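You operate a simulated robot arm through the tools that you are given. There is no shell and no other tool. Be economical: measure what you need, move in short steps, check, and stop when the job is done.

You are at the controls of a simulated two-armed robot. One attempt, no reset.

TASK
Pick up the bottle labelled "herb" from the far table with one hand, pass it to the other hand and put it on the shelf under the far table. Set down upright: bottle.
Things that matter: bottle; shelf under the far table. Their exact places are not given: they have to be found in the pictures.

Only the result counts: the job must be done as asked and must still hold three seconds after the hand-in. Knocking over, shifting, dropping, spilling or breaking anything else fails it.

THE ROBOT
Two 7-joint arms with two-finger parallel grippers on one trunk, on a base that drives. Base frame: it is fixed to the floor where the robot stands at the start and does not move with it; the origin is under the middle of the robot, x ahead of it, y to its left, z up; the surface under the hand at the start is at about z = 820. Units: mm, rad, N and s.
The left shoulder is at the start at [20, 113, 1197], the right one opposite. With the tool pointing down near the work surface each hand reaches from about 200 to 600 mm from the robot's upright axis, wherever it stands, measured 20 degrees to its own side. Places, roughly: shelf under the far table [700, 0, 300]. Payload 1.57 kg a hand.
Tool frame (each hand has its own): the origin (TCP) lies between the finger pads and is the grasp point; the fingertips stand 30 mm ahead of it; z points along the fingers, y is the line along which they close. The gripper opens to 80 mm. The fingers are 17 mm wide and 12 mm thick; the gripper's body (40 by 82 mm) begins 80 mm behind the TCP.
Orientation is that of the tool frame in the base frame, as a unit quaternion [x, y, z, w]. With the fingers straight down and closing along the base's y, the tool's x points along the base's -x, its y along +y and its z along -z.

THE INTERFACE
- The arms move only by the tool servo_tool. It takes "left_rows", "right_rows" or both (then of equal length, played together; a hand with none holds still); each is a list that holds one entry, the list of rows, each a list of 7 numbers: the shift along the base's x, y, z in units of 200 mm (1.0 is 200 mm), then the turn, a rotation vector about the base's x, y, z in units of 120 degrees (1.0 is 120 degrees), then the gripper command, from -1 (fully open) to 1 (shut), values between in proportion. In form: [[[x, y, z, ax, ay, az, grip], ...]]. A call has 1 to 20 rows; each row is the pose to reach, as a shift and turn from the pose commanded when the call began. A call with a number of a shift or a turn outside -1 to 1 is refused whole. Rows are played at 5 a second. More than 50 mm and 0.15 rad between two rows, or a gripper value outside its range, and nothing of the call is played. Where a pose cannot be reached the arm comes as near as it can. A force on the tool above 40 N (or 10 N above the force at the start of the call, whichever is more), or a blocked arm, ends the call early, and 0.2 s more pass. The fingers move at their own pace (about 45 mm/s each) and stop on an object; they squeeze with about 31 N. The grip force told is the motor's: it shows also when the fingers shut on nothing. Time passes only in rows, and 0.2 s behind the last, so rows that repeat a pose let the fingers close. The reply holds the time, the measured pose of the TCP, the force on the tool along the base axes, the opening and the grip force, in the units named above and with some noise, with the torque about the TCP (base axes, N m) and any sound that the robot's microphone picked up.
- Cameras (640 x 400 px; columns grow to the right, rows downward): "scene" is now at [96.1, 0.3, 1321.8]; the picture's right is [0.03, -1.00, 0.00], its down [-0.58, -0.02, -0.81] and it looks along [0.81, 0.02, -0.58] (base axes); focal length 256 px, centre (320, 200). "left" rides on the left gripper at [72, 7, -122] in its tool frame; the picture's right is [-0.09, 1.00, 0.00], its down [-0.84, -0.08, -0.54] and it looks along [-0.54, -0.05, 0.84] (tool axes); focal length 238 px, centre (320, 200). "right" rides on the right gripper at [72, -7, -122] in its tool frame; the picture's right is [0.09, 1.00, 0.00], its down [-0.84, 0.08, -0.54] and it looks along [-0.54, 0.05, 0.84] (tool axes); focal length 238 px, centre (320, 200).
- camera(camera): a new picture of that camera. The clock stands still meanwhile.
- move_column(by): slides the trunk up (or, below 0, down) by that many mm; the arms and the scene camera ride with it, the base frame stays. It gives what a move gives, with no picture.
- steer(legs): drives the robot by 1 to 6 legs, each [ahead, left, turn to the left] in mm, mm and rad, along the robot's own axes; the way and the turn of a leg run together, so that a leg with both is an arc; at most 1500 mm and 3.142 rad a leg. The arms and the cameras ride along, it lands a little off, and it stops where it bumps. It gives what a move gives.
- head_to(pan, tilt): turns the head with the scene camera to pan (to the left, within 1.396 rad either way) and tilt (down, from -0.506 to 1.204), counted from straight ahead of the robot. It gives what a move gives.
- locate(camera, pixels): there is no depth. For up to 12 entries [column, row, z] of the newest picture of that camera ("zoom" is the newest enlarged one), the place [x, y] in the base frame at which the ray of that pixel passes the height z, good to about 3 mm. The clock stands still meanwhile.
- zoom(camera, box): a new picture of the part [left, top, right, bottom] of that camera's present view, enlarged. The clock stands still meanwhile.
- finish_job(): hands the job in; it is judged then, once.

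Work in short steps. Measure before you move; look again where a grasp or a placing could have gone wrong, and mend it. You have 80 turns and 58 pictures in all, those below and enlarged ones among them. Open the grippers and draw the arms clear of the work before you hand the job in, unless the task says otherwise; then end with one line.

The tools are called after "Call:" as name(argument=value, ...) on one line, values as JSON. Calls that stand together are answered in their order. servo_tool: Moves the arms, as the interface text tells. Its arguments: {"type":"object","properties":{"left_rows":{"type":"array","items":{"type":"array","items":{"type":"array","items":{"type":"number"}}}},"right_rows":{"type":"array","items":{"type":"array","items":{"type":"array","items":{"type":"number"}}}}},"required":[]} The other tools are called the same way: move_column (by) slides the trunk up or down; steer (legs) drives the base; head_to (pan, tilt) turns the head that bears the scene camera; camera (camera) takes a picture; locate (camera, pixels) gives the place at which the rays of pixels pass given heights; zoom (camera, box) takes an enlarged picture of a part of a camera's view; finish_job () hands the job in.

At the start:

```text
t: 0.0
left_tcp_pos: [474.2, 287.5, 1075.9]
left_tool_rot: [-0.001, 1.0, 0.0, 0.0]
left_wrist_force: [0.3, 0.2, -0.2]
left_torque: [0.0, -0.01, -0.01]
left_gripper_width: 80.1
left_gripper_force: 0.0
right_tcp_pos: [421.4, -192.4, 1143.9]
right_tool_rot: [0.0, 1.0, 0.001, 0.0]
right_wrist_force: [0.0, 0.6, -0.4]
right_torque: [-0.02, -0.01, 0.01]
right_gripper_width: 80.2
right_gripper_force: 0.0
trunk travel left (down, up): [-250.0, 320.0]
robot x, y, heading: [-0.2, 0.9, -0.0]
head pan, tilt: [0.028, 0.621]
```

scene: 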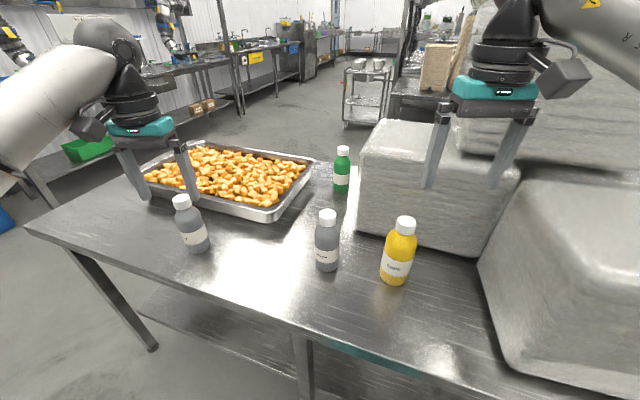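
right: 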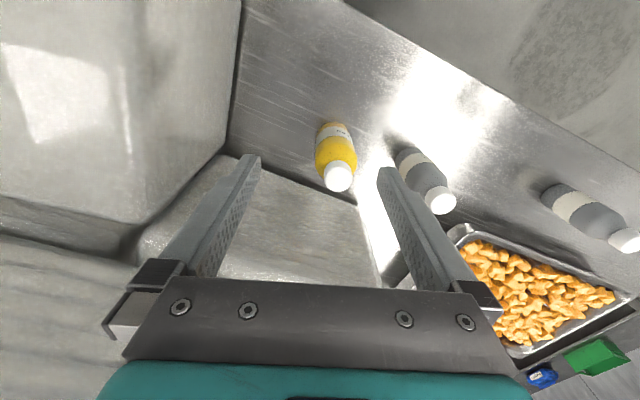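
left: 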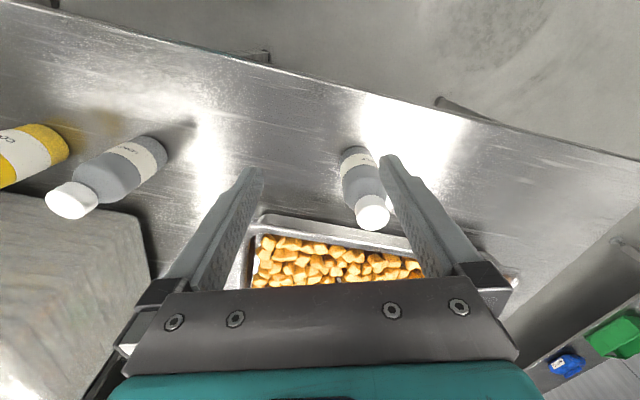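

The scene shows four bottles: grey (190,225), grey (327,240), yellow (398,250), green (342,170). I zoom in to read the labels.

Call:
zoom(camera="scene", box=[290, 200, 430, 290])

Call:
zoom(camera="scene", box=[160, 180, 240, 260])

Call:
zoom(camera="scene", box=[310, 140, 380, 200])

```text
4.44 times, centred on (360, 245) of scene
```

zoom: 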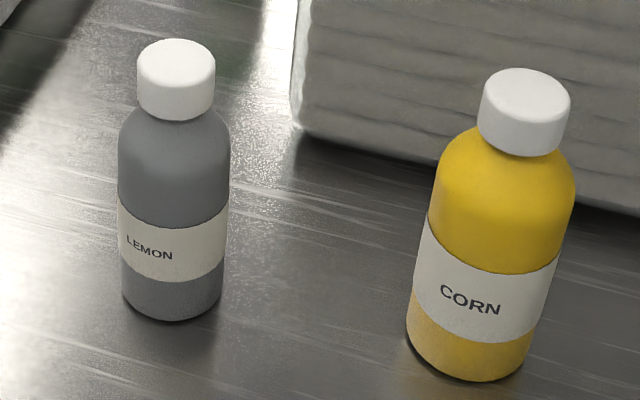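

```text
5.00 times, centred on (200, 220) of scene
```

zoom: 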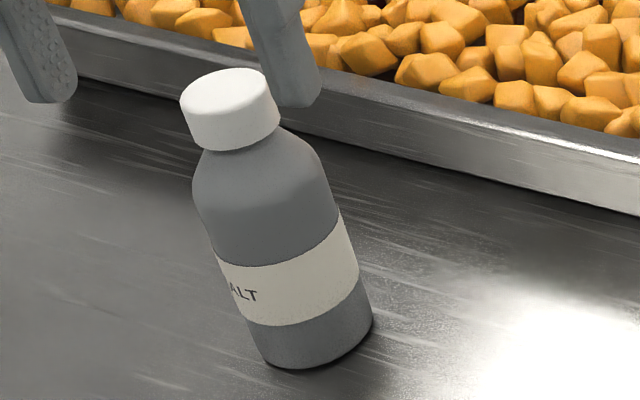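

```text
6.67 times, centred on (345, 170) of scene
```

zoom: 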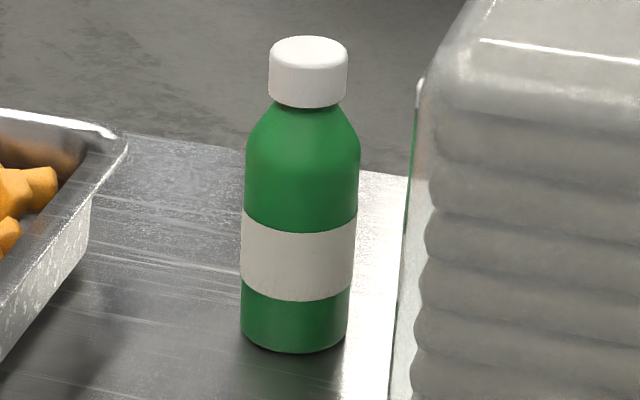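

Visible labels read LEMON, CORN and SALT, while the green bottle's text faces away. I measure the bottle bases, box edges, table edges and shelf.

Call:
locate(camera="scene", pixels=[[341, 192, 820], [342, 150, 960], [198, 250, 820], [327, 268, 820], [393, 282, 820], [25, 228, 820], [300, 325, 820], [510, 395, 820], [357, 232, 820], [315, 158, 850], [270, 220, 850], [372, 122, 1000]])

Call:
locate(camera="scene", pixels=[[140, 312, 300], [250, 365, 300], [152, 348, 0], [345, 167, 820], [380, 170, 820], [320, 345, 300], [480, 250, 820], [310, 165, 820]])

Call:
head_to(pan=0.0, tilt=1.1)

Call:
camera(camera="scene")

```text
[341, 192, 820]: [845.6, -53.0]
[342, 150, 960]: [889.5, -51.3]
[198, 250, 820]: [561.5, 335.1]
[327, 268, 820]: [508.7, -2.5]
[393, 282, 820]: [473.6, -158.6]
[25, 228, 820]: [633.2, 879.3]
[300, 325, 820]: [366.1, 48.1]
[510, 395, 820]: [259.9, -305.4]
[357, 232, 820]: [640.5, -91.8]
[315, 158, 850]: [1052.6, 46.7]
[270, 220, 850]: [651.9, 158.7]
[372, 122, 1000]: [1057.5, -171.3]
```

```text
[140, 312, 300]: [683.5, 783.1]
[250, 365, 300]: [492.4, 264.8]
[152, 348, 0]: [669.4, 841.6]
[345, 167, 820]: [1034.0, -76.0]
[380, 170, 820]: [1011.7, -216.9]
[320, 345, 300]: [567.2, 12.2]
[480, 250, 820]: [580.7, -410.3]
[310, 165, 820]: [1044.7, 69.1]
```

```text
t: 0.9
left_tcp_pos: [475.5, 286.1, 1075.3]
left_tool_rot: [0.0, 1.0, 0.001, 0.0]
left_wrist_force: [0.4, 0.0, -0.4]
left_torque: [0.0, -0.04, 0.01]
left_gripper_width: 79.8
left_gripper_force: 0.1
right_tcp_pos: [421.0, -191.8, 1145.2]
right_tool_rot: [0.0, 1.0, 0.0, -0.001]
right_wrist_force: [0.7, -0.2, 0.2]
right_torque: [-0.02, -0.01, 0.0]
right_gripper_width: 80.0
right_gripper_force: 0.1
trunk travel left (down, up): [-250.0, 320.0]
robot x, y, heading: [2.4, -0.8, -0.001]
head pan, tilt: [0.0, 1.1]
```

```text
51 pictures are left
```

scene: 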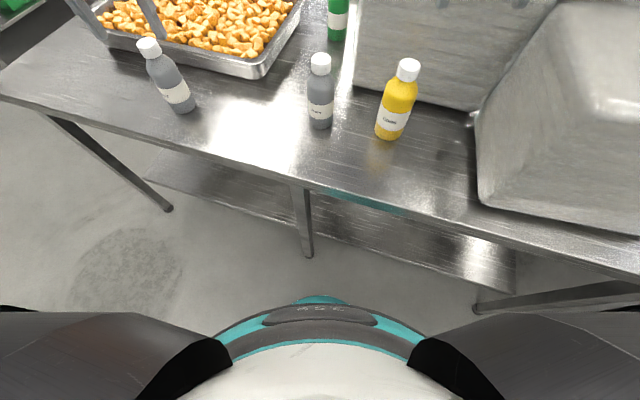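

The table is turned about 17° relative to the robot. I measure the shelf front edge, and the robot's own front edge to judge how close it can drive.

Call:
locate(camera="scene", pixels=[[320, 297, 300], [320, 297, 0], [320, 297, 600], [320, 297, 900], [302, 256, 0], [300, 226, 300], [150, 182, 300], [515, 291, 300], [165, 150, 300], [300, 185, 820], [475, 308, 0], [168, 210, 0]])

Call:
zoom(camera="scene", box=[120, 140, 540, 320])

```text
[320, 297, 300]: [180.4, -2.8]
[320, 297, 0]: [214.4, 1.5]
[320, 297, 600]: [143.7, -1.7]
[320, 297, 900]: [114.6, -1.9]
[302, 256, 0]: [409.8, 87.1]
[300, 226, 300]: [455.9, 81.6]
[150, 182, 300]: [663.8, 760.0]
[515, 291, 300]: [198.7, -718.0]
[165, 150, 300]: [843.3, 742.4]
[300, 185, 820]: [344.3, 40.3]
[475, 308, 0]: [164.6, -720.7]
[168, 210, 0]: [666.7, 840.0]
```

```text
1.52 times, centred on (330, 230) of scene
```

zoom: 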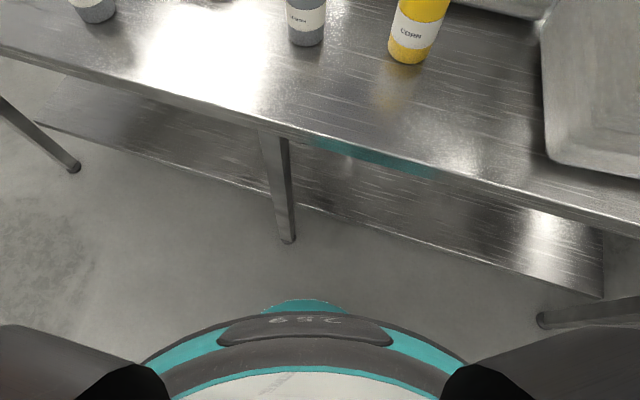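

The robot's front is about 155 mm from the nearest table leg along the table normal. I drive 100 mm along the normal and look again, including with the left wrist camera.

Call:
steer(legs=[[96, -30, 0]])

Call:
head_to(pan=0.0, tilt=0.55)

Call:
camera(camera="scene")

Call:
camera(camera="left")

```text
t: 2.1
left_tcp_pos: [570.8, 255.7, 1074.0]
left_tool_rot: [0.0, 1.0, 0.0, 0.0]
left_wrist_force: [0.0, -1.2, -0.2]
left_torque: [-0.02, 0.03, 0.01]
left_gripper_width: 80.0
left_gripper_force: 0.0
right_tcp_pos: [515.6, -222.1, 1143.6]
right_tool_rot: [0.0, 1.0, 0.0, 0.0]
right_wrist_force: [0.1, 0.3, -0.5]
right_torque: [-0.01, -0.01, 0.01]
right_gripper_width: 80.1
right_gripper_force: 0.1
trunk travel left (down, up): [-250.0, 320.0]
robot x, y, heading: [96.7, -29.3, 0.001]
head pan, tilt: [0.0, 1.1]
```

```text
t: 3.0
left_tcp_pos: [570.5, 257.3, 1076.0]
left_tool_rot: [0.0, 1.0, 0.001, 0.0]
left_wrist_force: [0.5, 0.4, -0.8]
left_torque: [-0.04, -0.02, 0.01]
left_gripper_width: 80.0
left_gripper_force: 0.0
right_tcp_pos: [515.8, -222.9, 1144.3]
right_tool_rot: [0.0, 1.0, 0.0, 0.0]
right_wrist_force: [0.3, 0.2, -0.2]
right_torque: [-0.01, 0.0, -0.02]
right_gripper_width: 80.2
right_gripper_force: 0.0
trunk travel left (down, up): [-250.0, 320.0]
robot x, y, heading: [98.0, -30.0, 0.001]
head pan, tilt: [0.0, 0.55]
```

```text
49 pictures are left
```

scene: 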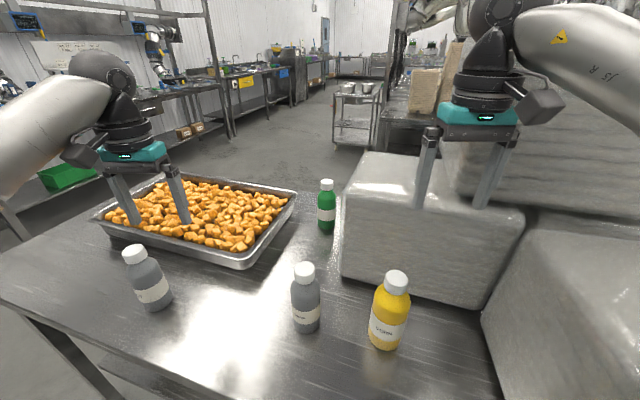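

```text
48 pictures are left
```

left: 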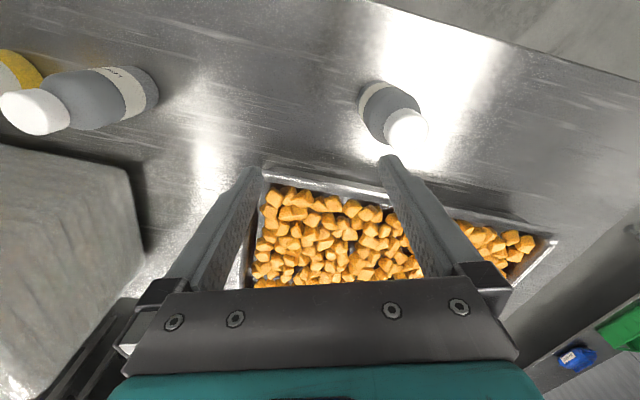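

I measure the green bottle, the box's left side, lemon and tray from the new view.

Call:
locate(camera="scene", pixels=[[326, 231, 820], [319, 222, 820], [334, 222, 820], [327, 182, 970], [306, 331, 820], [340, 276, 820], [355, 152, 1000], [343, 200, 1000], [303, 268, 970], [296, 196, 860], [243, 268, 860], [525, 220, 1000]])

Call:
locate(camera="left", pixels=[[126, 172, 1000], [146, 265, 820], [126, 172, 950], [140, 225, 950], [85, 370, 950], [125, 300, 820]])

Call:
zoom(camera="scene", box=[270, 140, 430, 240])

```text
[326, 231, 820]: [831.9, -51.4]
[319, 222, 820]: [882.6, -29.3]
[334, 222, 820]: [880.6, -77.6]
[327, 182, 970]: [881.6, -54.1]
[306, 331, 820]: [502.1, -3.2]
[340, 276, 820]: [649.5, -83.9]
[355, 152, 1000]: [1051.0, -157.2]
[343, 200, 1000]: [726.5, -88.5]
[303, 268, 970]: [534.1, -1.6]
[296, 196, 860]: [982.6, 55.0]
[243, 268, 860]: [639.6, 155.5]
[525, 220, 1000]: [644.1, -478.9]
```

```text
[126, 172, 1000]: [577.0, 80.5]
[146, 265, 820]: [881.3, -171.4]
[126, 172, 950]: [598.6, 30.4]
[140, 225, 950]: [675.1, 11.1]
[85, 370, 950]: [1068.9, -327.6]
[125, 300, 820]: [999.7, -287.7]
```

```text
4.00 times, centred on (350, 190) of scene
```

zoom: 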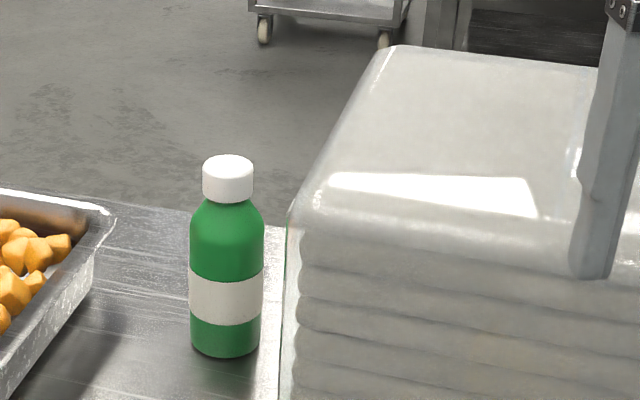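

Green bottle centre is about (858,-53) with a 25 mm radius, cap top about 968. The box's left face is ~70 mm to its right and the tray ~110 mm to its left. I shift the base parallel to the table so the left shoulder lines up with that corridor.

Call:
steer(legs=[[26, 81, 0]])

```text
t: 4.1
left_tcp_pos: [597.4, 339.0, 1075.9]
left_tool_rot: [0.001, 1.0, 0.0, 0.0]
left_wrist_force: [1.1, -0.3, -1.1]
left_torque: [-0.01, -0.01, -0.02]
left_gripper_width: 79.9
left_gripper_force: 0.1
right_tcp_pos: [542.6, -139.4, 1146.2]
right_tool_rot: [0.001, 1.0, -0.001, 0.0]
right_wrist_force: [-0.2, 1.1, 0.7]
right_torque: [-0.06, 0.02, -0.01]
right_gripper_width: 80.1
right_gripper_force: 0.1
trunk travel left (down, up): [-250.0, 320.0]
robot x, y, heading: [123.4, 53.3, -0.005]
head pan, tilt: [0.0, 0.55]
```

I tilt the left hand forward (30° below horizontal, yawed along the table normal) while moving it towards the corridor, and draw the right hand back.

Call:
servo_tool(left_rows=[[[0.03, -0.095, 0.022, -0.0076, -0.0496, -0.0132, -1], [0.06, -0.19, 0.044, -0.0152, -0.0992, -0.0264, -1], [0.09, -0.285, 0.066, -0.0228, -0.1488, -0.0396, -1], [0.12, -0.38, 0.088, -0.0304, -0.1984, -0.0528, -1], [0.15, -0.475, 0.11, -0.038, -0.248, -0.066, -1], [0.18, -0.57, 0.132, -0.0456, -0.2976, -0.0792, -1], [0.21, -0.665, 0.154, -0.0532, -0.3472, -0.0924, -1], [0.24, -0.76, 0.176, -0.0608, -0.3968, -0.1056, -1], [0.27, -0.855, 0.198, -0.0684, -0.4464, -0.1188, -1], [0.3, -0.95, 0.22, -0.076, -0.496, -0.132, -1], [0.3, -0.95, 0.22, -0.076, -0.496, -0.132, -1]]], right_rows=[[[-0.06, -0.03, 0, 0, 0, 0, -1], [-0.12, -0.06, 0, 0, 0, 0, -1], [-0.18, -0.09, 0, 0, 0, 0, -1], [-0.24, -0.12, 0, 0, 0, 0, -1], [-0.3, -0.15, 0, 0, 0, 0, -1], [-0.36, -0.18, 0, 0, 0, 0, -1], [-0.42, -0.21, 0, 0, 0, 0, -1], [-0.48, -0.24, 0, 0, 0, 0, -1], [-0.54, -0.27, 0, 0, 0, 0, -1], [-0.6, -0.3, 0, 0, 0, 0, -1], [-0.6, -0.3, 0, 0, 0, 0, -1]]])

Call:
camera(camera="scene")

Call:
camera(camera="left")

```text
t: 6.5
left_tcp_pos: [655.5, 148.7, 1121.1]
left_tool_rot: [0.133, 0.856, -0.075, 0.494]
left_wrist_force: [-0.4, 0.6, -0.5]
left_torque: [0.01, 0.03, 0.0]
left_gripper_width: 80.1
left_gripper_force: 0.1
right_tcp_pos: [423.2, -201.5, 1143.9]
right_tool_rot: [0.002, 1.0, 0.0, 0.0]
right_wrist_force: [-0.6, 0.3, -0.4]
right_torque: [-0.02, -0.02, 0.02]
right_gripper_width: 80.1
right_gripper_force: 0.0
trunk travel left (down, up): [-250.0, 320.0]
robot x, y, heading: [121.9, 52.0, -0.002]
head pan, tilt: [0.0, 0.55]
```

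```text
46 pictures are left
```

scene: 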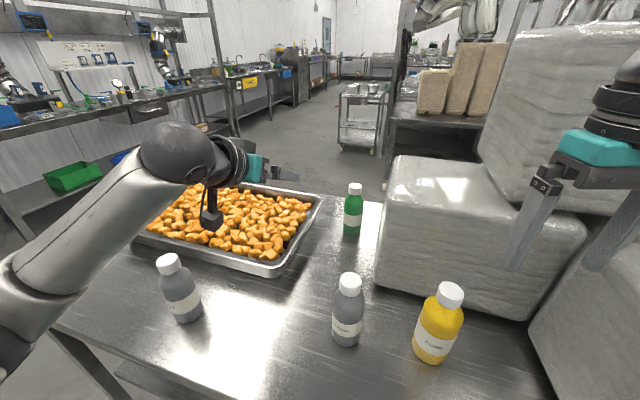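

```text
45 pictures are left
```

left: 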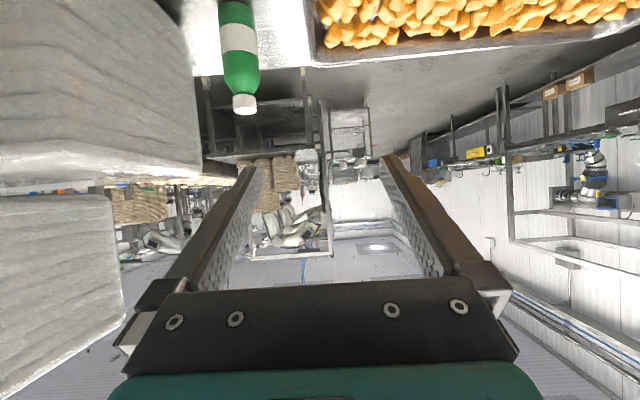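

The hand turned as planned. I re-measure the green bottle and the lemon bottle from both cameras.

Call:
zoom(camera="scene", box=[310, 160, 430, 240])

Call:
locate(camera="left", pixels=[[244, 103, 968], [223, 5, 860], [253, 5, 860], [238, 5, 860], [200, 175, 1055]])

Call:
locate(camera="scene", pixels=[[352, 236, 820], [354, 186, 968], [343, 224, 835], [360, 224, 835], [374, 280, 820], [346, 344, 820]])

```text
5.00 times, centred on (370, 200) of scene
```

zoom: 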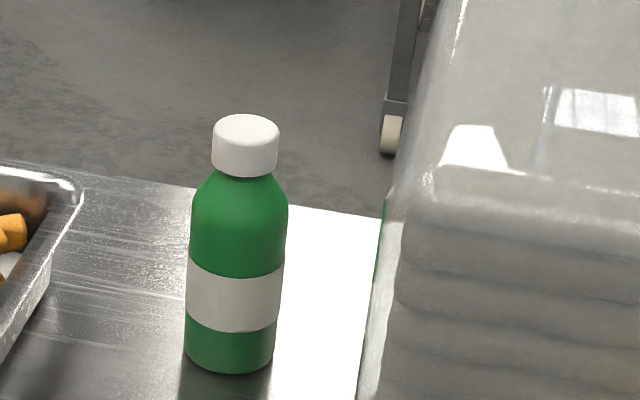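

```text
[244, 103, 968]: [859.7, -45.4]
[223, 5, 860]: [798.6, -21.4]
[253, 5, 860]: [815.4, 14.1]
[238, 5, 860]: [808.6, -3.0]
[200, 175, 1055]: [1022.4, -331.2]
```

```text
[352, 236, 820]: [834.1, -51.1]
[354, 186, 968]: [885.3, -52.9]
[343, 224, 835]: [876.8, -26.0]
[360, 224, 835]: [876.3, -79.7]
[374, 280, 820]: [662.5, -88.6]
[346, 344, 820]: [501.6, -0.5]
```

Bottle centre is confirmed at about (860,-50). I move the left hand to 60 mm behind it, still high above.

Call:
servo_tool(left_rows=[[[0.095, -0.114, -0.0125, 0, 0, 0, -1], [0.19, -0.229, -0.025, 0, 0, 0, -1], [0.285, -0.343, -0.0375, 0, 0, 0, -1], [0.38, -0.457, -0.05, 0, 0, 0, -1], [0.475, -0.572, -0.0625, 0, 0, 0, -1], [0.57, -0.686, -0.075, 0, 0, 0, -1], [0.665, -0.8, -0.0875, 0, 0, 0, -1], [0.76, -0.915, -0.1, 0, 0, 0, -1], [0.76, -0.915, -0.1, 0, 0, 0, -1]]])

Call:
camera(camera="scene")

Call:
camera(camera="left")

```text
t: 8.5
left_tcp_pos: [808.7, -35.0, 1100.3]
left_tool_rot: [0.133, 0.856, -0.075, 0.494]
left_wrist_force: [0.5, -0.6, -0.6]
left_torque: [0.03, -0.02, 0.0]
left_gripper_width: 80.0
left_gripper_force: 0.1
right_tcp_pos: [421.3, -201.3, 1144.5]
right_tool_rot: [0.001, 1.0, -0.001, 0.0]
right_wrist_force: [-0.6, -0.3, 0.6]
right_torque: [0.01, 0.0, -0.01]
right_gripper_width: 79.8
right_gripper_force: 0.1
trunk travel left (down, up): [-250.0, 320.0]
robot x, y, heading: [119.4, 52.6, -0.002]
head pan, tilt: [0.0, 0.55]
```

```text
43 pictures are left
```

scene: 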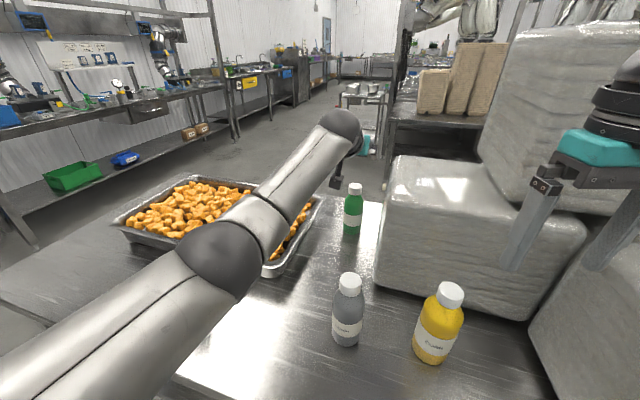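

```text
42 pictures are left
```

left: 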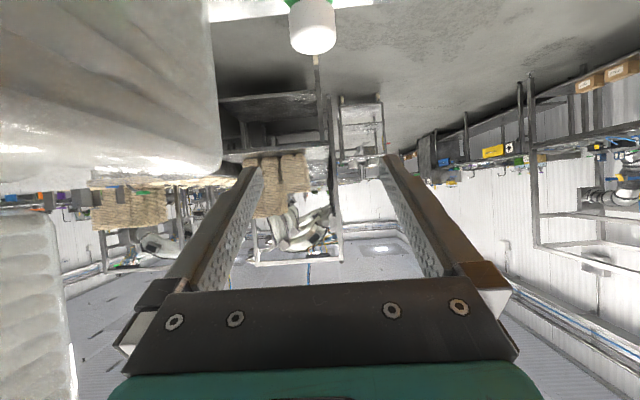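

The cap at (312,40) in the left view lies between the fingers. I descend half way and check the arm against the other bottles.

Call:
servo_tool(left_rows=[[[0, 0, -0.1, 0, 0, 0, -1], [0, 0, -0.2, 0, 0, 0, -1], [0, 0, -0.3, 0, 0, 0, -1], [0, 0, -0.4, 0, 0, 0, -1], [0, 0, -0.5, 0, 0, 0, -1], [0, 0, -0.6, 0, 0, 0, -1], [0, 0, -0.6, 0, 0, 0, -1]]])

Call:
camera(camera="scene")

Call:
camera(camera="left")

```text
t: 10.1
left_tcp_pos: [810.1, -34.3, 980.1]
left_tool_rot: [0.132, 0.856, -0.074, 0.495]
left_wrist_force: [0.5, 0.0, 1.0]
left_torque: [0.0, -0.04, 0.01]
left_gripper_width: 79.9
left_gripper_force: 0.0
right_tcp_pos: [421.7, -200.8, 1145.5]
right_tool_rot: [0.001, 1.0, 0.0, 0.0]
right_wrist_force: [0.7, -0.1, -1.1]
right_torque: [0.0, -0.02, -0.04]
right_gripper_width: 79.9
right_gripper_force: 0.0
trunk travel left (down, up): [-250.0, 320.0]
robot x, y, heading: [116.6, 54.3, -0.008]
head pan, tilt: [0.0, 0.55]
```

```text
41 pictures are left
```

scene: 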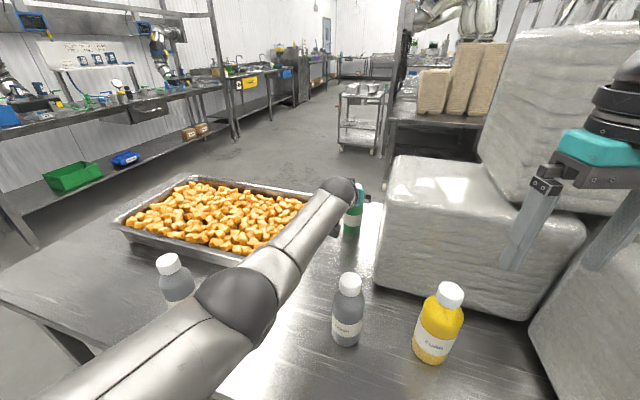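

```text
40 pictures are left
```

left: 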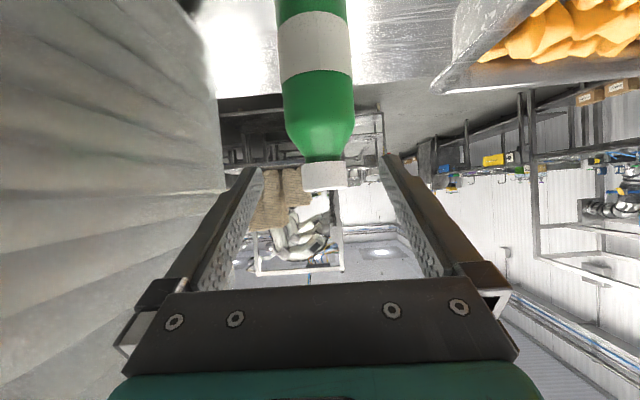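

The elbow is getting low (about z 980), so I raise the trunk 160 mm before descending, which keeps the arm steeper and higher.

Call:
move_column(by=160)

Call:
servo_tool(left_rows=[[[0, 0, -0.1, 0, 0, 0, -1], [0, 0, -0.2, 0, 0, 0, -1], [0, 0, -0.3, 0, 0, 0, -1], [0, 0, -0.4, 0, 0, 0, -1], [0, 0, -0.5, 0, 0, 0, -1], [0, 0, -0.6, 0, 0, 0, -1], [0, 0, -0.7, 0, 0, 0, -1], [0, 0, -0.8, 0, 0, 0, -1], [0, 0, -0.8, 0, 0, 0, -1]]])

Call:
camera(camera="scene")

```text
t: 12.0
left_tcp_pos: [809.3, -35.5, 1140.9]
left_tool_rot: [0.133, 0.856, -0.075, 0.494]
left_wrist_force: [-0.3, 0.1, -0.2]
left_torque: [0.03, -0.01, -0.02]
left_gripper_width: 80.0
left_gripper_force: 0.0
right_tcp_pos: [422.0, -201.0, 1304.2]
right_tool_rot: [0.002, 1.0, 0.0, -0.001]
right_wrist_force: [-0.8, -0.3, 1.4]
right_torque: [-0.02, 0.05, -0.03]
right_gripper_width: 79.9
right_gripper_force: 0.1
trunk travel left (down, up): [-410.0, 160.0]
robot x, y, heading: [122.3, 51.3, -0.005]
head pan, tilt: [0.0, 0.55]
```

```text
t: 14.0
left_tcp_pos: [778.6, -20.3, 999.2]
left_tool_rot: [0.133, 0.856, -0.075, 0.494]
left_wrist_force: [-0.5, -0.8, -0.4]
left_torque: [0.0, 0.01, 0.0]
left_gripper_width: 80.0
left_gripper_force: 0.1
left hand out of reach, approached as far as the arm can: row 4, 5, 6, 7, 8, 9
right_tcp_pos: [421.6, -201.2, 1304.5]
right_tool_rot: [0.002, 1.0, 0.0, 0.0]
right_wrist_force: [0.4, -0.1, -0.1]
right_torque: [0.03, -0.01, 0.02]
right_gripper_width: 80.0
right_gripper_force: 0.1
trunk travel left (down, up): [-410.0, 160.0]
robot x, y, heading: [122.9, 52.8, 0.0]
head pan, tilt: [0.0, 0.55]
```

```text
39 pictures are left
```

scene: 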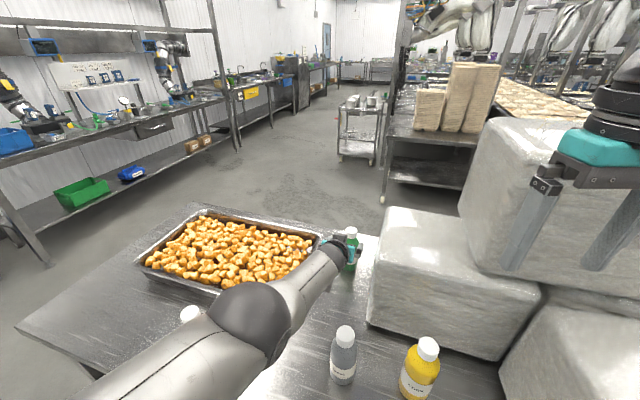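

With the trunk high the left arm is stretched out. I raise the hand, and look down at the floor to see how much closer the base may go.

Call:
servo_tool(left_rows=[[[-0.05, 0.02, 0.15, 0, 0, 0, -1], [-0.1, 0.03, 0.35, 0, 0, 0, -1], [-0.15, 0.05, 0.55, 0, 0, 0, -1], [-0.2, 0.06, 0.75, 0, 0, 0, -1], [-0.25, 0.08, 0.85, 0, 0, 0, -1], [-0.25, 0.08, 0.85, 0, 0, 0, -1]]])

Call:
head_to(pan=0.0, tilt=1.2)

Call:
camera(camera="scene")

```text
t: 15.4
left_tcp_pos: [820.0, -44.7, 1150.7]
left_tool_rot: [0.133, 0.856, -0.075, 0.493]
left_wrist_force: [1.0, 0.1, -1.0]
left_torque: [0.01, 0.01, -0.03]
left_gripper_width: 80.1
left_gripper_force: 0.1
left hand out of reach, approached as far as the arm can: row 1, 2, 3, 4, 5, 6
right_tcp_pos: [421.5, -200.9, 1305.4]
right_tool_rot: [0.001, 1.0, 0.0, 0.0]
right_wrist_force: [0.9, 0.7, -0.2]
right_torque: [-0.01, 0.01, 0.01]
right_gripper_width: 80.0
right_gripper_force: 0.1
trunk travel left (down, up): [-410.0, 160.0]
robot x, y, heading: [123.6, 52.6, -0.008]
head pan, tilt: [0.0, 0.55]
```

```text
t: 16.4
left_tcp_pos: [820.2, -44.3, 1150.2]
left_tool_rot: [0.133, 0.855, -0.076, 0.495]
left_wrist_force: [0.2, -0.7, 0.8]
left_torque: [0.0, 0.03, -0.02]
left_gripper_width: 80.1
left_gripper_force: 0.1
right_tcp_pos: [422.2, -200.2, 1303.7]
right_tool_rot: [0.002, 1.0, 0.001, 0.0]
right_wrist_force: [-0.5, -0.5, 1.1]
right_torque: [-0.01, 0.03, 0.03]
right_gripper_width: 80.3
right_gripper_force: 0.1
trunk travel left (down, up): [-410.0, 160.0]
robot x, y, heading: [119.7, 52.0, -0.003]
head pan, tilt: [0.0, 1.201]
```

```text
38 pictures are left
```

scene: 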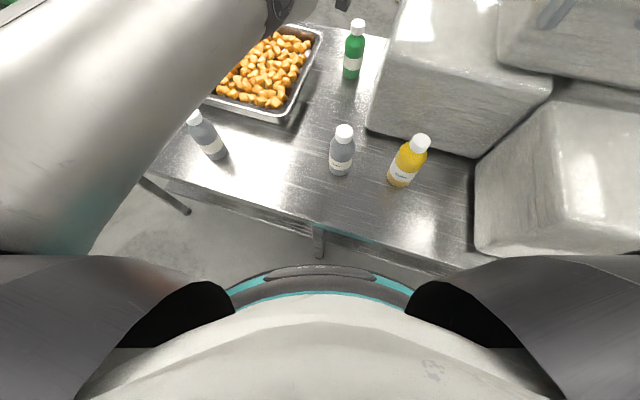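

Call:
locate(camera="scene", pixels=[[320, 266, 0], [320, 266, 300], [320, 266, 1000], [318, 257, 0], [185, 213, 0], [255, 278, 0], [390, 280, 0], [320, 228, 820], [470, 268, 820], [478, 250, 820], [352, 78, 820], [353, 22, 968]])

Call:
zoom(camera="scene", box=[220, 210, 460, 320])

Call:
servo_tool(left_rows=[[[-0.1, 0.03, 0, 0, 0, 0, -1], [-0.2, 0.06, 0, 0, 0, 0, -1], [-0.2, 0.06, 0, 0, 0, 0, -1]]])

```text
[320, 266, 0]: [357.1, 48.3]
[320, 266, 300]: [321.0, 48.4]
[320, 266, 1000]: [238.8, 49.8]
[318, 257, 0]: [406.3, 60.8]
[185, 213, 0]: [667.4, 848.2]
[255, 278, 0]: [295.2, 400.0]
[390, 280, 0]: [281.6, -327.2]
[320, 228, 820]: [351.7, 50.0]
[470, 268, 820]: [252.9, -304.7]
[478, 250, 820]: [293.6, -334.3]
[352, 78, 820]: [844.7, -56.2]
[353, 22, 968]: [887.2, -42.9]
```

```text
2.67 times, centred on (340, 265) of scene
```

zoom: 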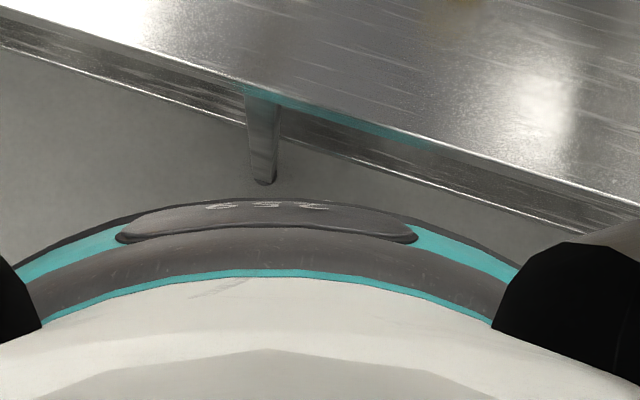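

```text
t: 17.2
left_tcp_pos: [818.7, -48.4, 1144.6]
left_tool_rot: [0.133, 0.856, -0.076, 0.494]
left_wrist_force: [0.3, 0.1, -0.2]
left_torque: [-0.02, -0.02, -0.02]
left_gripper_width: 79.9
left_gripper_force: 0.1
left hand out of reach, approached as far as the arm can: row 1, 2, 3
right_tcp_pos: [420.9, -200.1, 1305.8]
right_tool_rot: [0.002, 1.0, 0.0, 0.0]
right_wrist_force: [0.1, -0.1, 0.0]
right_torque: [-0.01, 0.01, 0.03]
right_gripper_width: 80.0
right_gripper_force: 0.0
trunk travel left (down, up): [-410.0, 160.0]
robot x, y, heading: [117.5, 52.9, -0.002]
head pan, tilt: [0.0, 1.201]
```

The arm seems stuck at full stretch; I command a larger pull-back upward and to the left.

Call:
servo_tool(left_rows=[[[-0.1, 0.1, 0.1, 0, 0, 0, -1], [-0.25, 0.2, 0.2, 0, 0, 0, -1], [-0.4, 0.3, 0.3, 0, 0, 0, -1], [-0.55, 0.4, 0.4, 0, 0, 0, -1], [-0.7, 0.5, 0.4, 0, 0, 0, -1], [-0.7, 0.5, 0.4, 0, 0, 0, -1]]])

Call:
head_to(pan=0.2, tilt=0.4)

Call:
camera(camera="scene")

```text
t: 18.6
left_tcp_pos: [839.1, -19.0, 1217.7]
left_tool_rot: [0.132, 0.856, -0.074, 0.494]
left_wrist_force: [-0.5, 0.0, 0.0]
left_torque: [-0.03, 0.03, 0.05]
left_gripper_width: 80.2
left_gripper_force: 0.1
left hand out of reach, approached as far as the arm can: row 1, 2, 3, 4, 5, 6
right_tcp_pos: [421.4, -201.1, 1304.8]
right_tool_rot: [0.001, 1.0, 0.001, 0.001]
right_wrist_force: [-0.3, -0.3, -0.3]
right_torque: [0.04, 0.01, 0.06]
right_gripper_width: 80.0
right_gripper_force: 0.0
trunk travel left (down, up): [-410.0, 160.0]
robot x, y, heading: [120.5, 53.4, -0.006]
head pan, tilt: [0.0, 1.201]
```

```text
t: 19.7
left_tcp_pos: [839.5, -19.6, 1216.9]
left_tool_rot: [0.133, 0.856, -0.075, 0.495]
left_wrist_force: [-0.4, 0.8, -0.2]
left_torque: [-0.03, 0.01, 0.01]
left_gripper_width: 79.7
left_gripper_force: 0.0
right_tcp_pos: [421.6, -200.8, 1305.3]
right_tool_rot: [0.002, 1.0, 0.0, -0.001]
right_wrist_force: [0.8, -0.2, -0.2]
right_torque: [-0.03, -0.02, 0.01]
right_gripper_width: 79.9
right_gripper_force: 0.1
trunk travel left (down, up): [-410.0, 160.0]
robot x, y, heading: [121.8, 50.0, -0.002]
head pan, tilt: [0.201, 0.4]
```

```text
36 pictures are left
```

scene: 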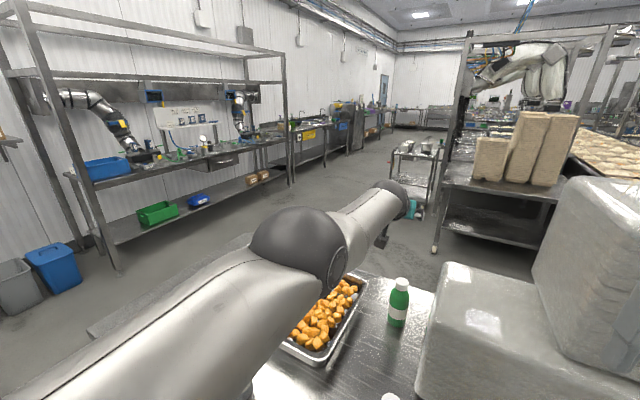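

The elbow appears stuck at its stretched limit. I try a push outward followed by a pull-in with reorientation toward tool-down.

Call:
servo_tool(left_rows=[[[0.2, 0.0, 0.0, 0, 0, 0, -1], [0.45, 0, 0.0, 0, 0, 0, -1], [0.7, -0.1, 0, 0, 0, 0, -1], [0.9, -0.1, 0, 0, 0, 0, -1], [0.9, -0.1, 0, 0, 0, 0, -1]]])

Call:
servo_tool(left_rows=[[[-0.2, 0.02, 0, 0.006, 0.04, 0.01, -1], [-0.4, 0.04, 0, 0.012, 0.08, 0.02, -1], [-0.6, 0.06, 0, 0.018, 0.12, 0.03, -1], [-0.8, 0.08, 0, 0.024, 0.16, 0.04, -1], [-1, 0.1, 0, 0.03, 0.2, 0.05, -1], [-1, 0.1, 0, 0.03, 0.2, 0.05, -1]]])

```text
refused: row 3 steps farther than a row can; nothing moved
```

```text
t: 21.1
left_tcp_pos: [768.2, -32.6, 1228.9]
left_tool_rot: [0.084, 0.948, -0.049, 0.302]
left_wrist_force: [0.2, -0.6, 0.4]
left_torque: [0.01, -0.02, -0.01]
left_gripper_width: 79.9
left_gripper_force: 0.1
left hand out of reach, approached as far as the arm can: row 1, 2, 3, 4, 5, 6
right_tcp_pos: [422.5, -200.5, 1304.9]
right_tool_rot: [0.002, 1.0, 0.0, 0.0]
right_wrist_force: [0.5, -0.5, 0.1]
right_torque: [0.03, 0.03, 0.01]
right_gripper_width: 80.0
right_gripper_force: 0.0
trunk travel left (down, up): [-410.0, 160.0]
robot x, y, heading: [120.5, 53.0, -0.009]
head pan, tilt: [0.201, 0.4]
```

I test what the commanded pose is with a null move.

Call:
servo_tool(left_rows=[[[0, 0, 0, 0, 0, 0, -1], [0, 0, 0, 0, 0, 0, -1]]])

```text
t: 21.7
left_tcp_pos: [767.9, -33.1, 1228.3]
left_tool_rot: [0.084, 0.948, -0.048, 0.305]
left_wrist_force: [0.6, 0.2, 0.2]
left_torque: [-0.01, 0.01, -0.01]
left_gripper_width: 79.9
left_gripper_force: 0.3
right_tcp_pos: [421.8, -201.6, 1305.2]
right_tool_rot: [0.001, 1.0, 0.0, -0.001]
right_wrist_force: [-0.4, -1.0, -0.3]
right_torque: [0.01, 0.02, -0.01]
right_gripper_width: 79.9
right_gripper_force: 0.1
trunk travel left (down, up): [-410.0, 160.0]
robot x, y, heading: [118.0, 51.9, 0.0]
head pan, tilt: [0.201, 0.4]
```

The command follows the reached pose, so only inward motion is blocked. I push out a little to pass back through the full-stretch point, then pull in.

Call:
servo_tool(left_rows=[[[0.1, -0.03, 0, 0, 0, 0, -1], [0.2, -0.06, 0, 0, 0, 0, -1], [0.3, -0.09, 0, 0, 0, 0, -1], [0.4, -0.12, 0, 0, 0, 0, -1], [0.4, -0.12, 0, 0, 0, 0, -1]]])

Call:
servo_tool(left_rows=[[[-0.2, 0.06, 0, 0, 0, 0, -1], [-0.4, 0.12, 0, 0, 0, 0, -1], [-0.4, 0.12, 0, 0, 0, 0, -1]]])

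```text
t: 22.9
left_tcp_pos: [770.1, -35.2, 1229.5]
left_tool_rot: [0.084, 0.948, -0.048, 0.304]
left_wrist_force: [-0.7, 0.1, 0.7]
left_torque: [-0.04, -0.01, 0.01]
left_gripper_width: 79.9
left_gripper_force: 0.1
left hand out of reach, approached as far as the arm can: row 1, 2, 3, 4, 5
right_tcp_pos: [422.2, -201.2, 1305.3]
right_tool_rot: [0.001, 1.0, 0.0, -0.001]
right_wrist_force: [-0.3, 0.8, -0.5]
right_torque: [-0.02, -0.03, 0.02]
right_gripper_width: 80.0
right_gripper_force: 0.1
trunk travel left (down, up): [-410.0, 160.0]
robot x, y, heading: [116.7, 50.9, -0.002]
head pan, tilt: [0.201, 0.4]
```

```text
t: 23.7
left_tcp_pos: [694.3, -10.4, 1230.8]
left_tool_rot: [0.083, 0.947, -0.048, 0.305]
left_wrist_force: [-0.3, 0.9, -0.2]
left_torque: [-0.02, 0.0, -0.03]
left_gripper_width: 79.9
left_gripper_force: 0.0
left hand out of reach, approached as far as the arm can: row 1
right_tcp_pos: [422.1, -201.8, 1305.2]
right_tool_rot: [0.002, 1.0, 0.0, -0.001]
right_wrist_force: [0.1, 0.3, 0.4]
right_torque: [-0.03, 0.04, 0.02]
right_gripper_width: 80.1
right_gripper_force: 0.1
trunk travel left (down, up): [-410.0, 160.0]
robot x, y, heading: [118.2, 51.7, -0.005]
head pan, tilt: [0.201, 0.4]
```

The left arm is free again. I bring it back and up to a bent pose, at its earlier tilt.

Call:
servo_tool(left_rows=[[[-0.05, 0.15, 0.06, -0.005, -0.033, -0.008, -1], [-0.1, 0.3, 0.12, -0.01, -0.067, -0.017, -1], [-0.15, 0.45, 0.18, -0.015, -0.1, -0.025, -1], [-0.2, 0.6, 0.24, -0.02, -0.133, -0.033, -1], [-0.25, 0.72, 0.3, -0.025, -0.167, -0.042, -1], [-0.3, 0.8, 0.35, -0.03, -0.2, -0.05, -1], [-0.3, 0.8, 0.35, -0.03, -0.2, -0.05, -1]]])

Call:
head_to(pan=-0.5, tilt=0.7)

Call:
camera(camera="scene")

```text
t: 25.3
left_tcp_pos: [634.4, 149.8, 1301.5]
left_tool_rot: [0.134, 0.855, -0.076, 0.495]
left_wrist_force: [0.3, -0.3, -0.1]
left_torque: [-0.02, -0.05, 0.01]
left_gripper_width: 80.2
left_gripper_force: 0.0
right_tcp_pos: [421.6, -202.1, 1306.2]
right_tool_rot: [0.001, 1.0, 0.001, 0.001]
right_wrist_force: [0.3, 0.2, -0.3]
right_torque: [0.0, 0.05, -0.02]
right_gripper_width: 80.1
right_gripper_force: 0.1
trunk travel left (down, up): [-410.0, 160.0]
robot x, y, heading: [120.1, 51.9, -0.002]
head pan, tilt: [0.201, 0.4]
```

```text
t: 26.4
left_tcp_pos: [634.6, 149.9, 1301.0]
left_tool_rot: [0.133, 0.856, -0.075, 0.495]
left_wrist_force: [0.3, 0.2, -0.3]
left_torque: [0.02, 0.0, 0.02]
left_gripper_width: 80.1
left_gripper_force: 0.1
right_tcp_pos: [422.0, -200.5, 1304.3]
right_tool_rot: [0.002, 1.0, 0.0, 0.0]
right_wrist_force: [0.5, 1.4, 0.5]
right_torque: [-0.04, -0.01, -0.01]
right_gripper_width: 80.1
right_gripper_force: 0.0
trunk travel left (down, up): [-410.0, 160.0]
robot x, y, heading: [119.3, 53.7, -0.002]
head pan, tilt: [-0.499, 0.7]
```

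```text
35 pictures are left
```

scene: 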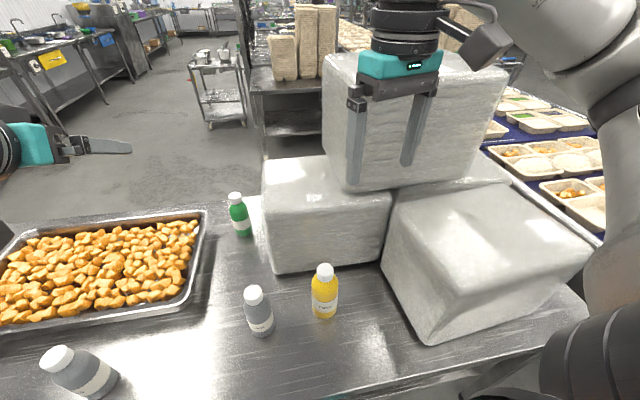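

The right arm's surroundings are clear for a turn to the right (it swings away from the table). I advance 52 mm along the table normal and then turn 0.25 rad right.

Call:
steer(legs=[[50, -15, 0], [0, 0, -0.25]])

```text
t: 28.2
left_tcp_pos: [692.3, 5.3, 1302.8]
left_tool_rot: [0.238, 0.833, -0.136, 0.481]
left_wrist_force: [0.0, -0.3, 0.1]
left_torque: [-0.03, -0.04, 0.01]
left_gripper_width: 80.0
left_gripper_force: 0.1
right_tcp_pos: [400.8, -283.1, 1304.6]
right_tool_rot: [0.125, 0.992, 0.0, 0.0]
right_wrist_force: [-0.2, -0.7, 0.1]
right_torque: [0.0, 0.01, 0.01]
right_gripper_width: 80.0
right_gripper_force: 0.1
trunk travel left (down, up): [-410.0, 160.0]
robot x, y, heading: [168.3, 39.3, -0.251]
head pan, tilt: [-0.499, 0.7]
```

No bump occurred. I re-align the left hand's yaw with the table normal and move the right hand up and away from the big box, before lowering the trunk.

Call:
servo_tool(left_rows=[[[0, 0, 0, 0, 0, 0.02, -1], [0, 0, 0, 0, 0, 0.04, -1], [0, 0, 0, 0, 0, 0.06, -1], [0, 0, 0, 0, 0, 0.08, -1], [0, 0, 0, 0, 0, 0.1, -1], [0, 0, 0, 0, 0, 0.119, -1], [0, 0, 0, 0, 0, 0.119, -1]]], right_rows=[[[-0.07, 0.07, 0.1, 0, 0, 0, -1], [-0.14, 0.14, 0.2, 0, 0, 0, -1], [-0.21, 0.21, 0.3, 0, 0, 0, -1], [-0.28, 0.28, 0.4, 0, 0, 0, -1], [-0.35, 0.35, 0.5, 0, 0, 0, -1], [-0.4, 0.4, 0.6, 0, 0, 0, -1], [-0.4, 0.4, 0.6, 0, 0, 0, -1]]])

Call:
move_column(by=-237)

Call:
head_to(pan=0.0, tilt=0.6)

Call:
camera(camera="scene")

```text
t: 29.8
left_tcp_pos: [691.3, 4.5, 1301.5]
left_tool_rot: [0.131, 0.857, -0.074, 0.494]
left_wrist_force: [0.0, 0.2, 0.5]
left_torque: [0.01, 0.0, 0.0]
left_gripper_width: 80.1
left_gripper_force: 0.1
right_tcp_pos: [320.3, -202.5, 1422.9]
right_tool_rot: [0.125, 0.992, 0.0, 0.0]
right_wrist_force: [0.3, -0.9, 0.6]
right_torque: [0.01, 0.04, 0.03]
right_gripper_width: 79.9
right_gripper_force: 0.1
trunk travel left (down, up): [-410.0, 160.0]
robot x, y, heading: [168.8, 35.6, -0.247]
head pan, tilt: [-0.499, 0.7]
```

```text
t: 32.3
left_tcp_pos: [691.9, 5.6, 1064.2]
left_tool_rot: [0.132, 0.856, -0.074, 0.495]
left_wrist_force: [-0.6, -0.3, 0.2]
left_torque: [0.03, -0.01, -0.01]
left_gripper_width: 80.2
left_gripper_force: 0.0
right_tcp_pos: [320.5, -201.9, 1186.6]
right_tool_rot: [0.124, 0.992, 0.0, 0.001]
right_wrist_force: [0.2, 0.0, 1.1]
right_torque: [-0.01, -0.04, 0.02]
right_gripper_width: 79.9
right_gripper_force: 0.2
trunk travel left (down, up): [-173.0, 397.0]
robot x, y, heading: [169.0, 38.6, -0.247]
head pan, tilt: [-0.499, 0.7]
```

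```text
t: 33.2
left_tcp_pos: [691.9, 4.7, 1064.2]
left_tool_rot: [0.132, 0.856, -0.075, 0.494]
left_wrist_force: [1.1, -0.5, -0.3]
left_torque: [0.04, 0.01, -0.01]
left_gripper_width: 80.0
left_gripper_force: 0.1
right_tcp_pos: [319.8, -203.5, 1186.2]
right_tool_rot: [0.125, 0.992, -0.001, 0.001]
right_wrist_force: [0.7, -0.1, -0.5]
right_torque: [-0.02, 0.0, -0.01]
right_gripper_width: 80.1
right_gripper_force: 0.0
trunk travel left (down, up): [-173.0, 397.0]
robot x, y, heading: [170.1, 35.5, -0.25]
head pan, tilt: [0.0, 0.6]
```

```text
34 pictures are left
```

scene: 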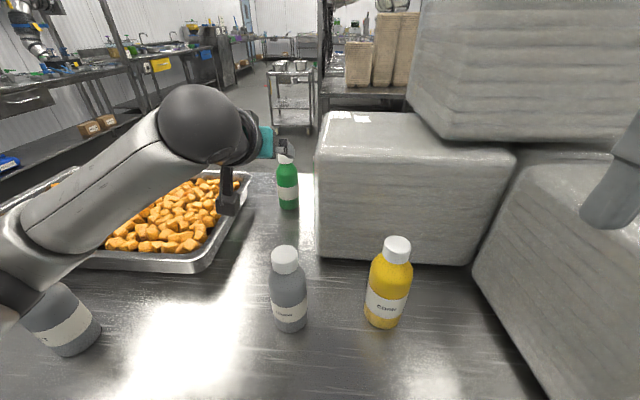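

The elbow passes near the salt bottle in the picture. I pan left to check the clearance.

Call:
head_to(pan=0.7, tilt=0.75)

Call:
camera(camera="scene")

```text
t: 34.3
left_tcp_pos: [692.3, 6.1, 1065.2]
left_tool_rot: [0.132, 0.856, -0.074, 0.494]
left_wrist_force: [-0.5, 0.0, 0.0]
left_torque: [0.02, 0.0, 0.01]
left_gripper_width: 80.1
left_gripper_force: 0.1
right_tcp_pos: [321.0, -201.9, 1187.1]
right_tool_rot: [0.124, 0.992, 0.0, 0.001]
right_wrist_force: [-0.2, -0.3, 0.5]
right_torque: [0.04, 0.01, -0.01]
right_gripper_width: 79.9
right_gripper_force: 0.0
trunk travel left (down, up): [-173.0, 397.0]
robot x, y, heading: [169.6, 35.0, -0.247]
head pan, tilt: [0.7, 0.75]
```

```text
33 pictures are left
```

scene: 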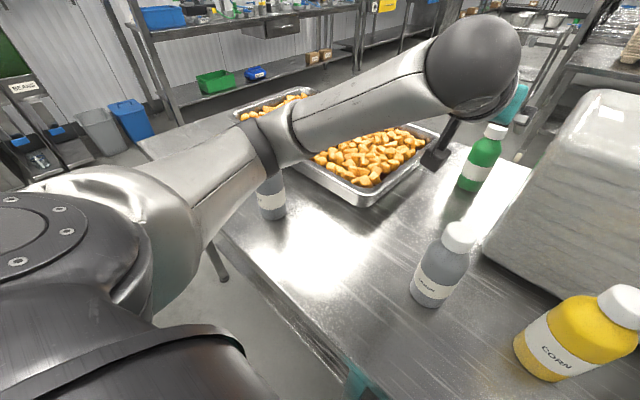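

The elbow is about 100+ mm from anything. I move to 60 mm behind the bottle and descend most of the way.

Call:
servo_tool(left_rows=[[[0.12, -0.04, 0, 0, 0, 0, -1], [0.24, -0.08, 0, 0, 0, 0, -1], [0.36, -0.12, 0, 0, 0, 0, -1], [0.48, -0.16, 0, 0, 0, 0, -1], [0.585, -0.195, 0, 0, 0, 0, -1], [0.585, -0.195, -0.12, 0, 0, 0, -1], [0.585, -0.195, -0.24, 0, 0, 0, -1], [0.585, -0.195, -0.36, 0, 0, 0, -1], [0.585, -0.195, -0.48, 0, 0, 0, -1], [0.585, -0.195, -0.48, 0, 0, 0, -1]]])

Call:
camera(camera="scene")

Call:
camera(camera="left")

```text
t: 36.5
left_tcp_pos: [809.6, -33.2, 967.5]
left_tool_rot: [0.13, 0.856, -0.073, 0.495]
left_wrist_force: [0.2, 0.1, 0.2]
left_torque: [0.0, 0.03, 0.0]
left_gripper_width: 79.9
left_gripper_force: 0.0
right_tcp_pos: [319.4, -202.5, 1186.9]
right_tool_rot: [0.125, 0.992, 0.0, 0.0]
right_wrist_force: [-0.6, -1.1, 0.6]
right_torque: [0.03, -0.01, 0.0]
right_gripper_width: 80.2
right_gripper_force: 0.2
trunk travel left (down, up): [-173.0, 397.0]
robot x, y, heading: [170.8, 37.5, -0.252]
head pan, tilt: [0.7, 0.75]
```

```text
32 pictures are left
```

scene: 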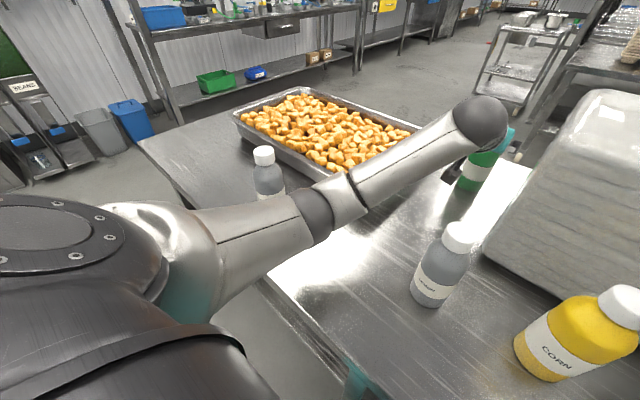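

```text
31 pictures are left
```

left: 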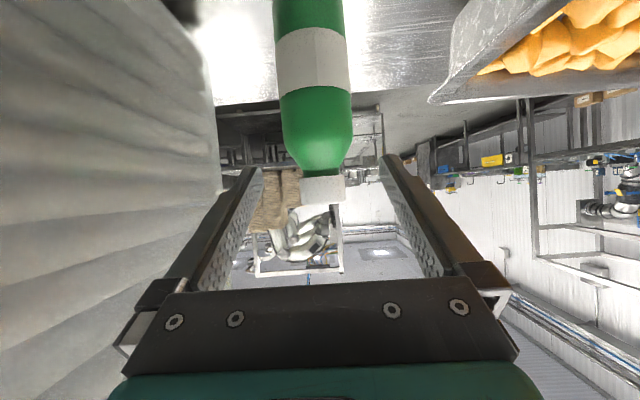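

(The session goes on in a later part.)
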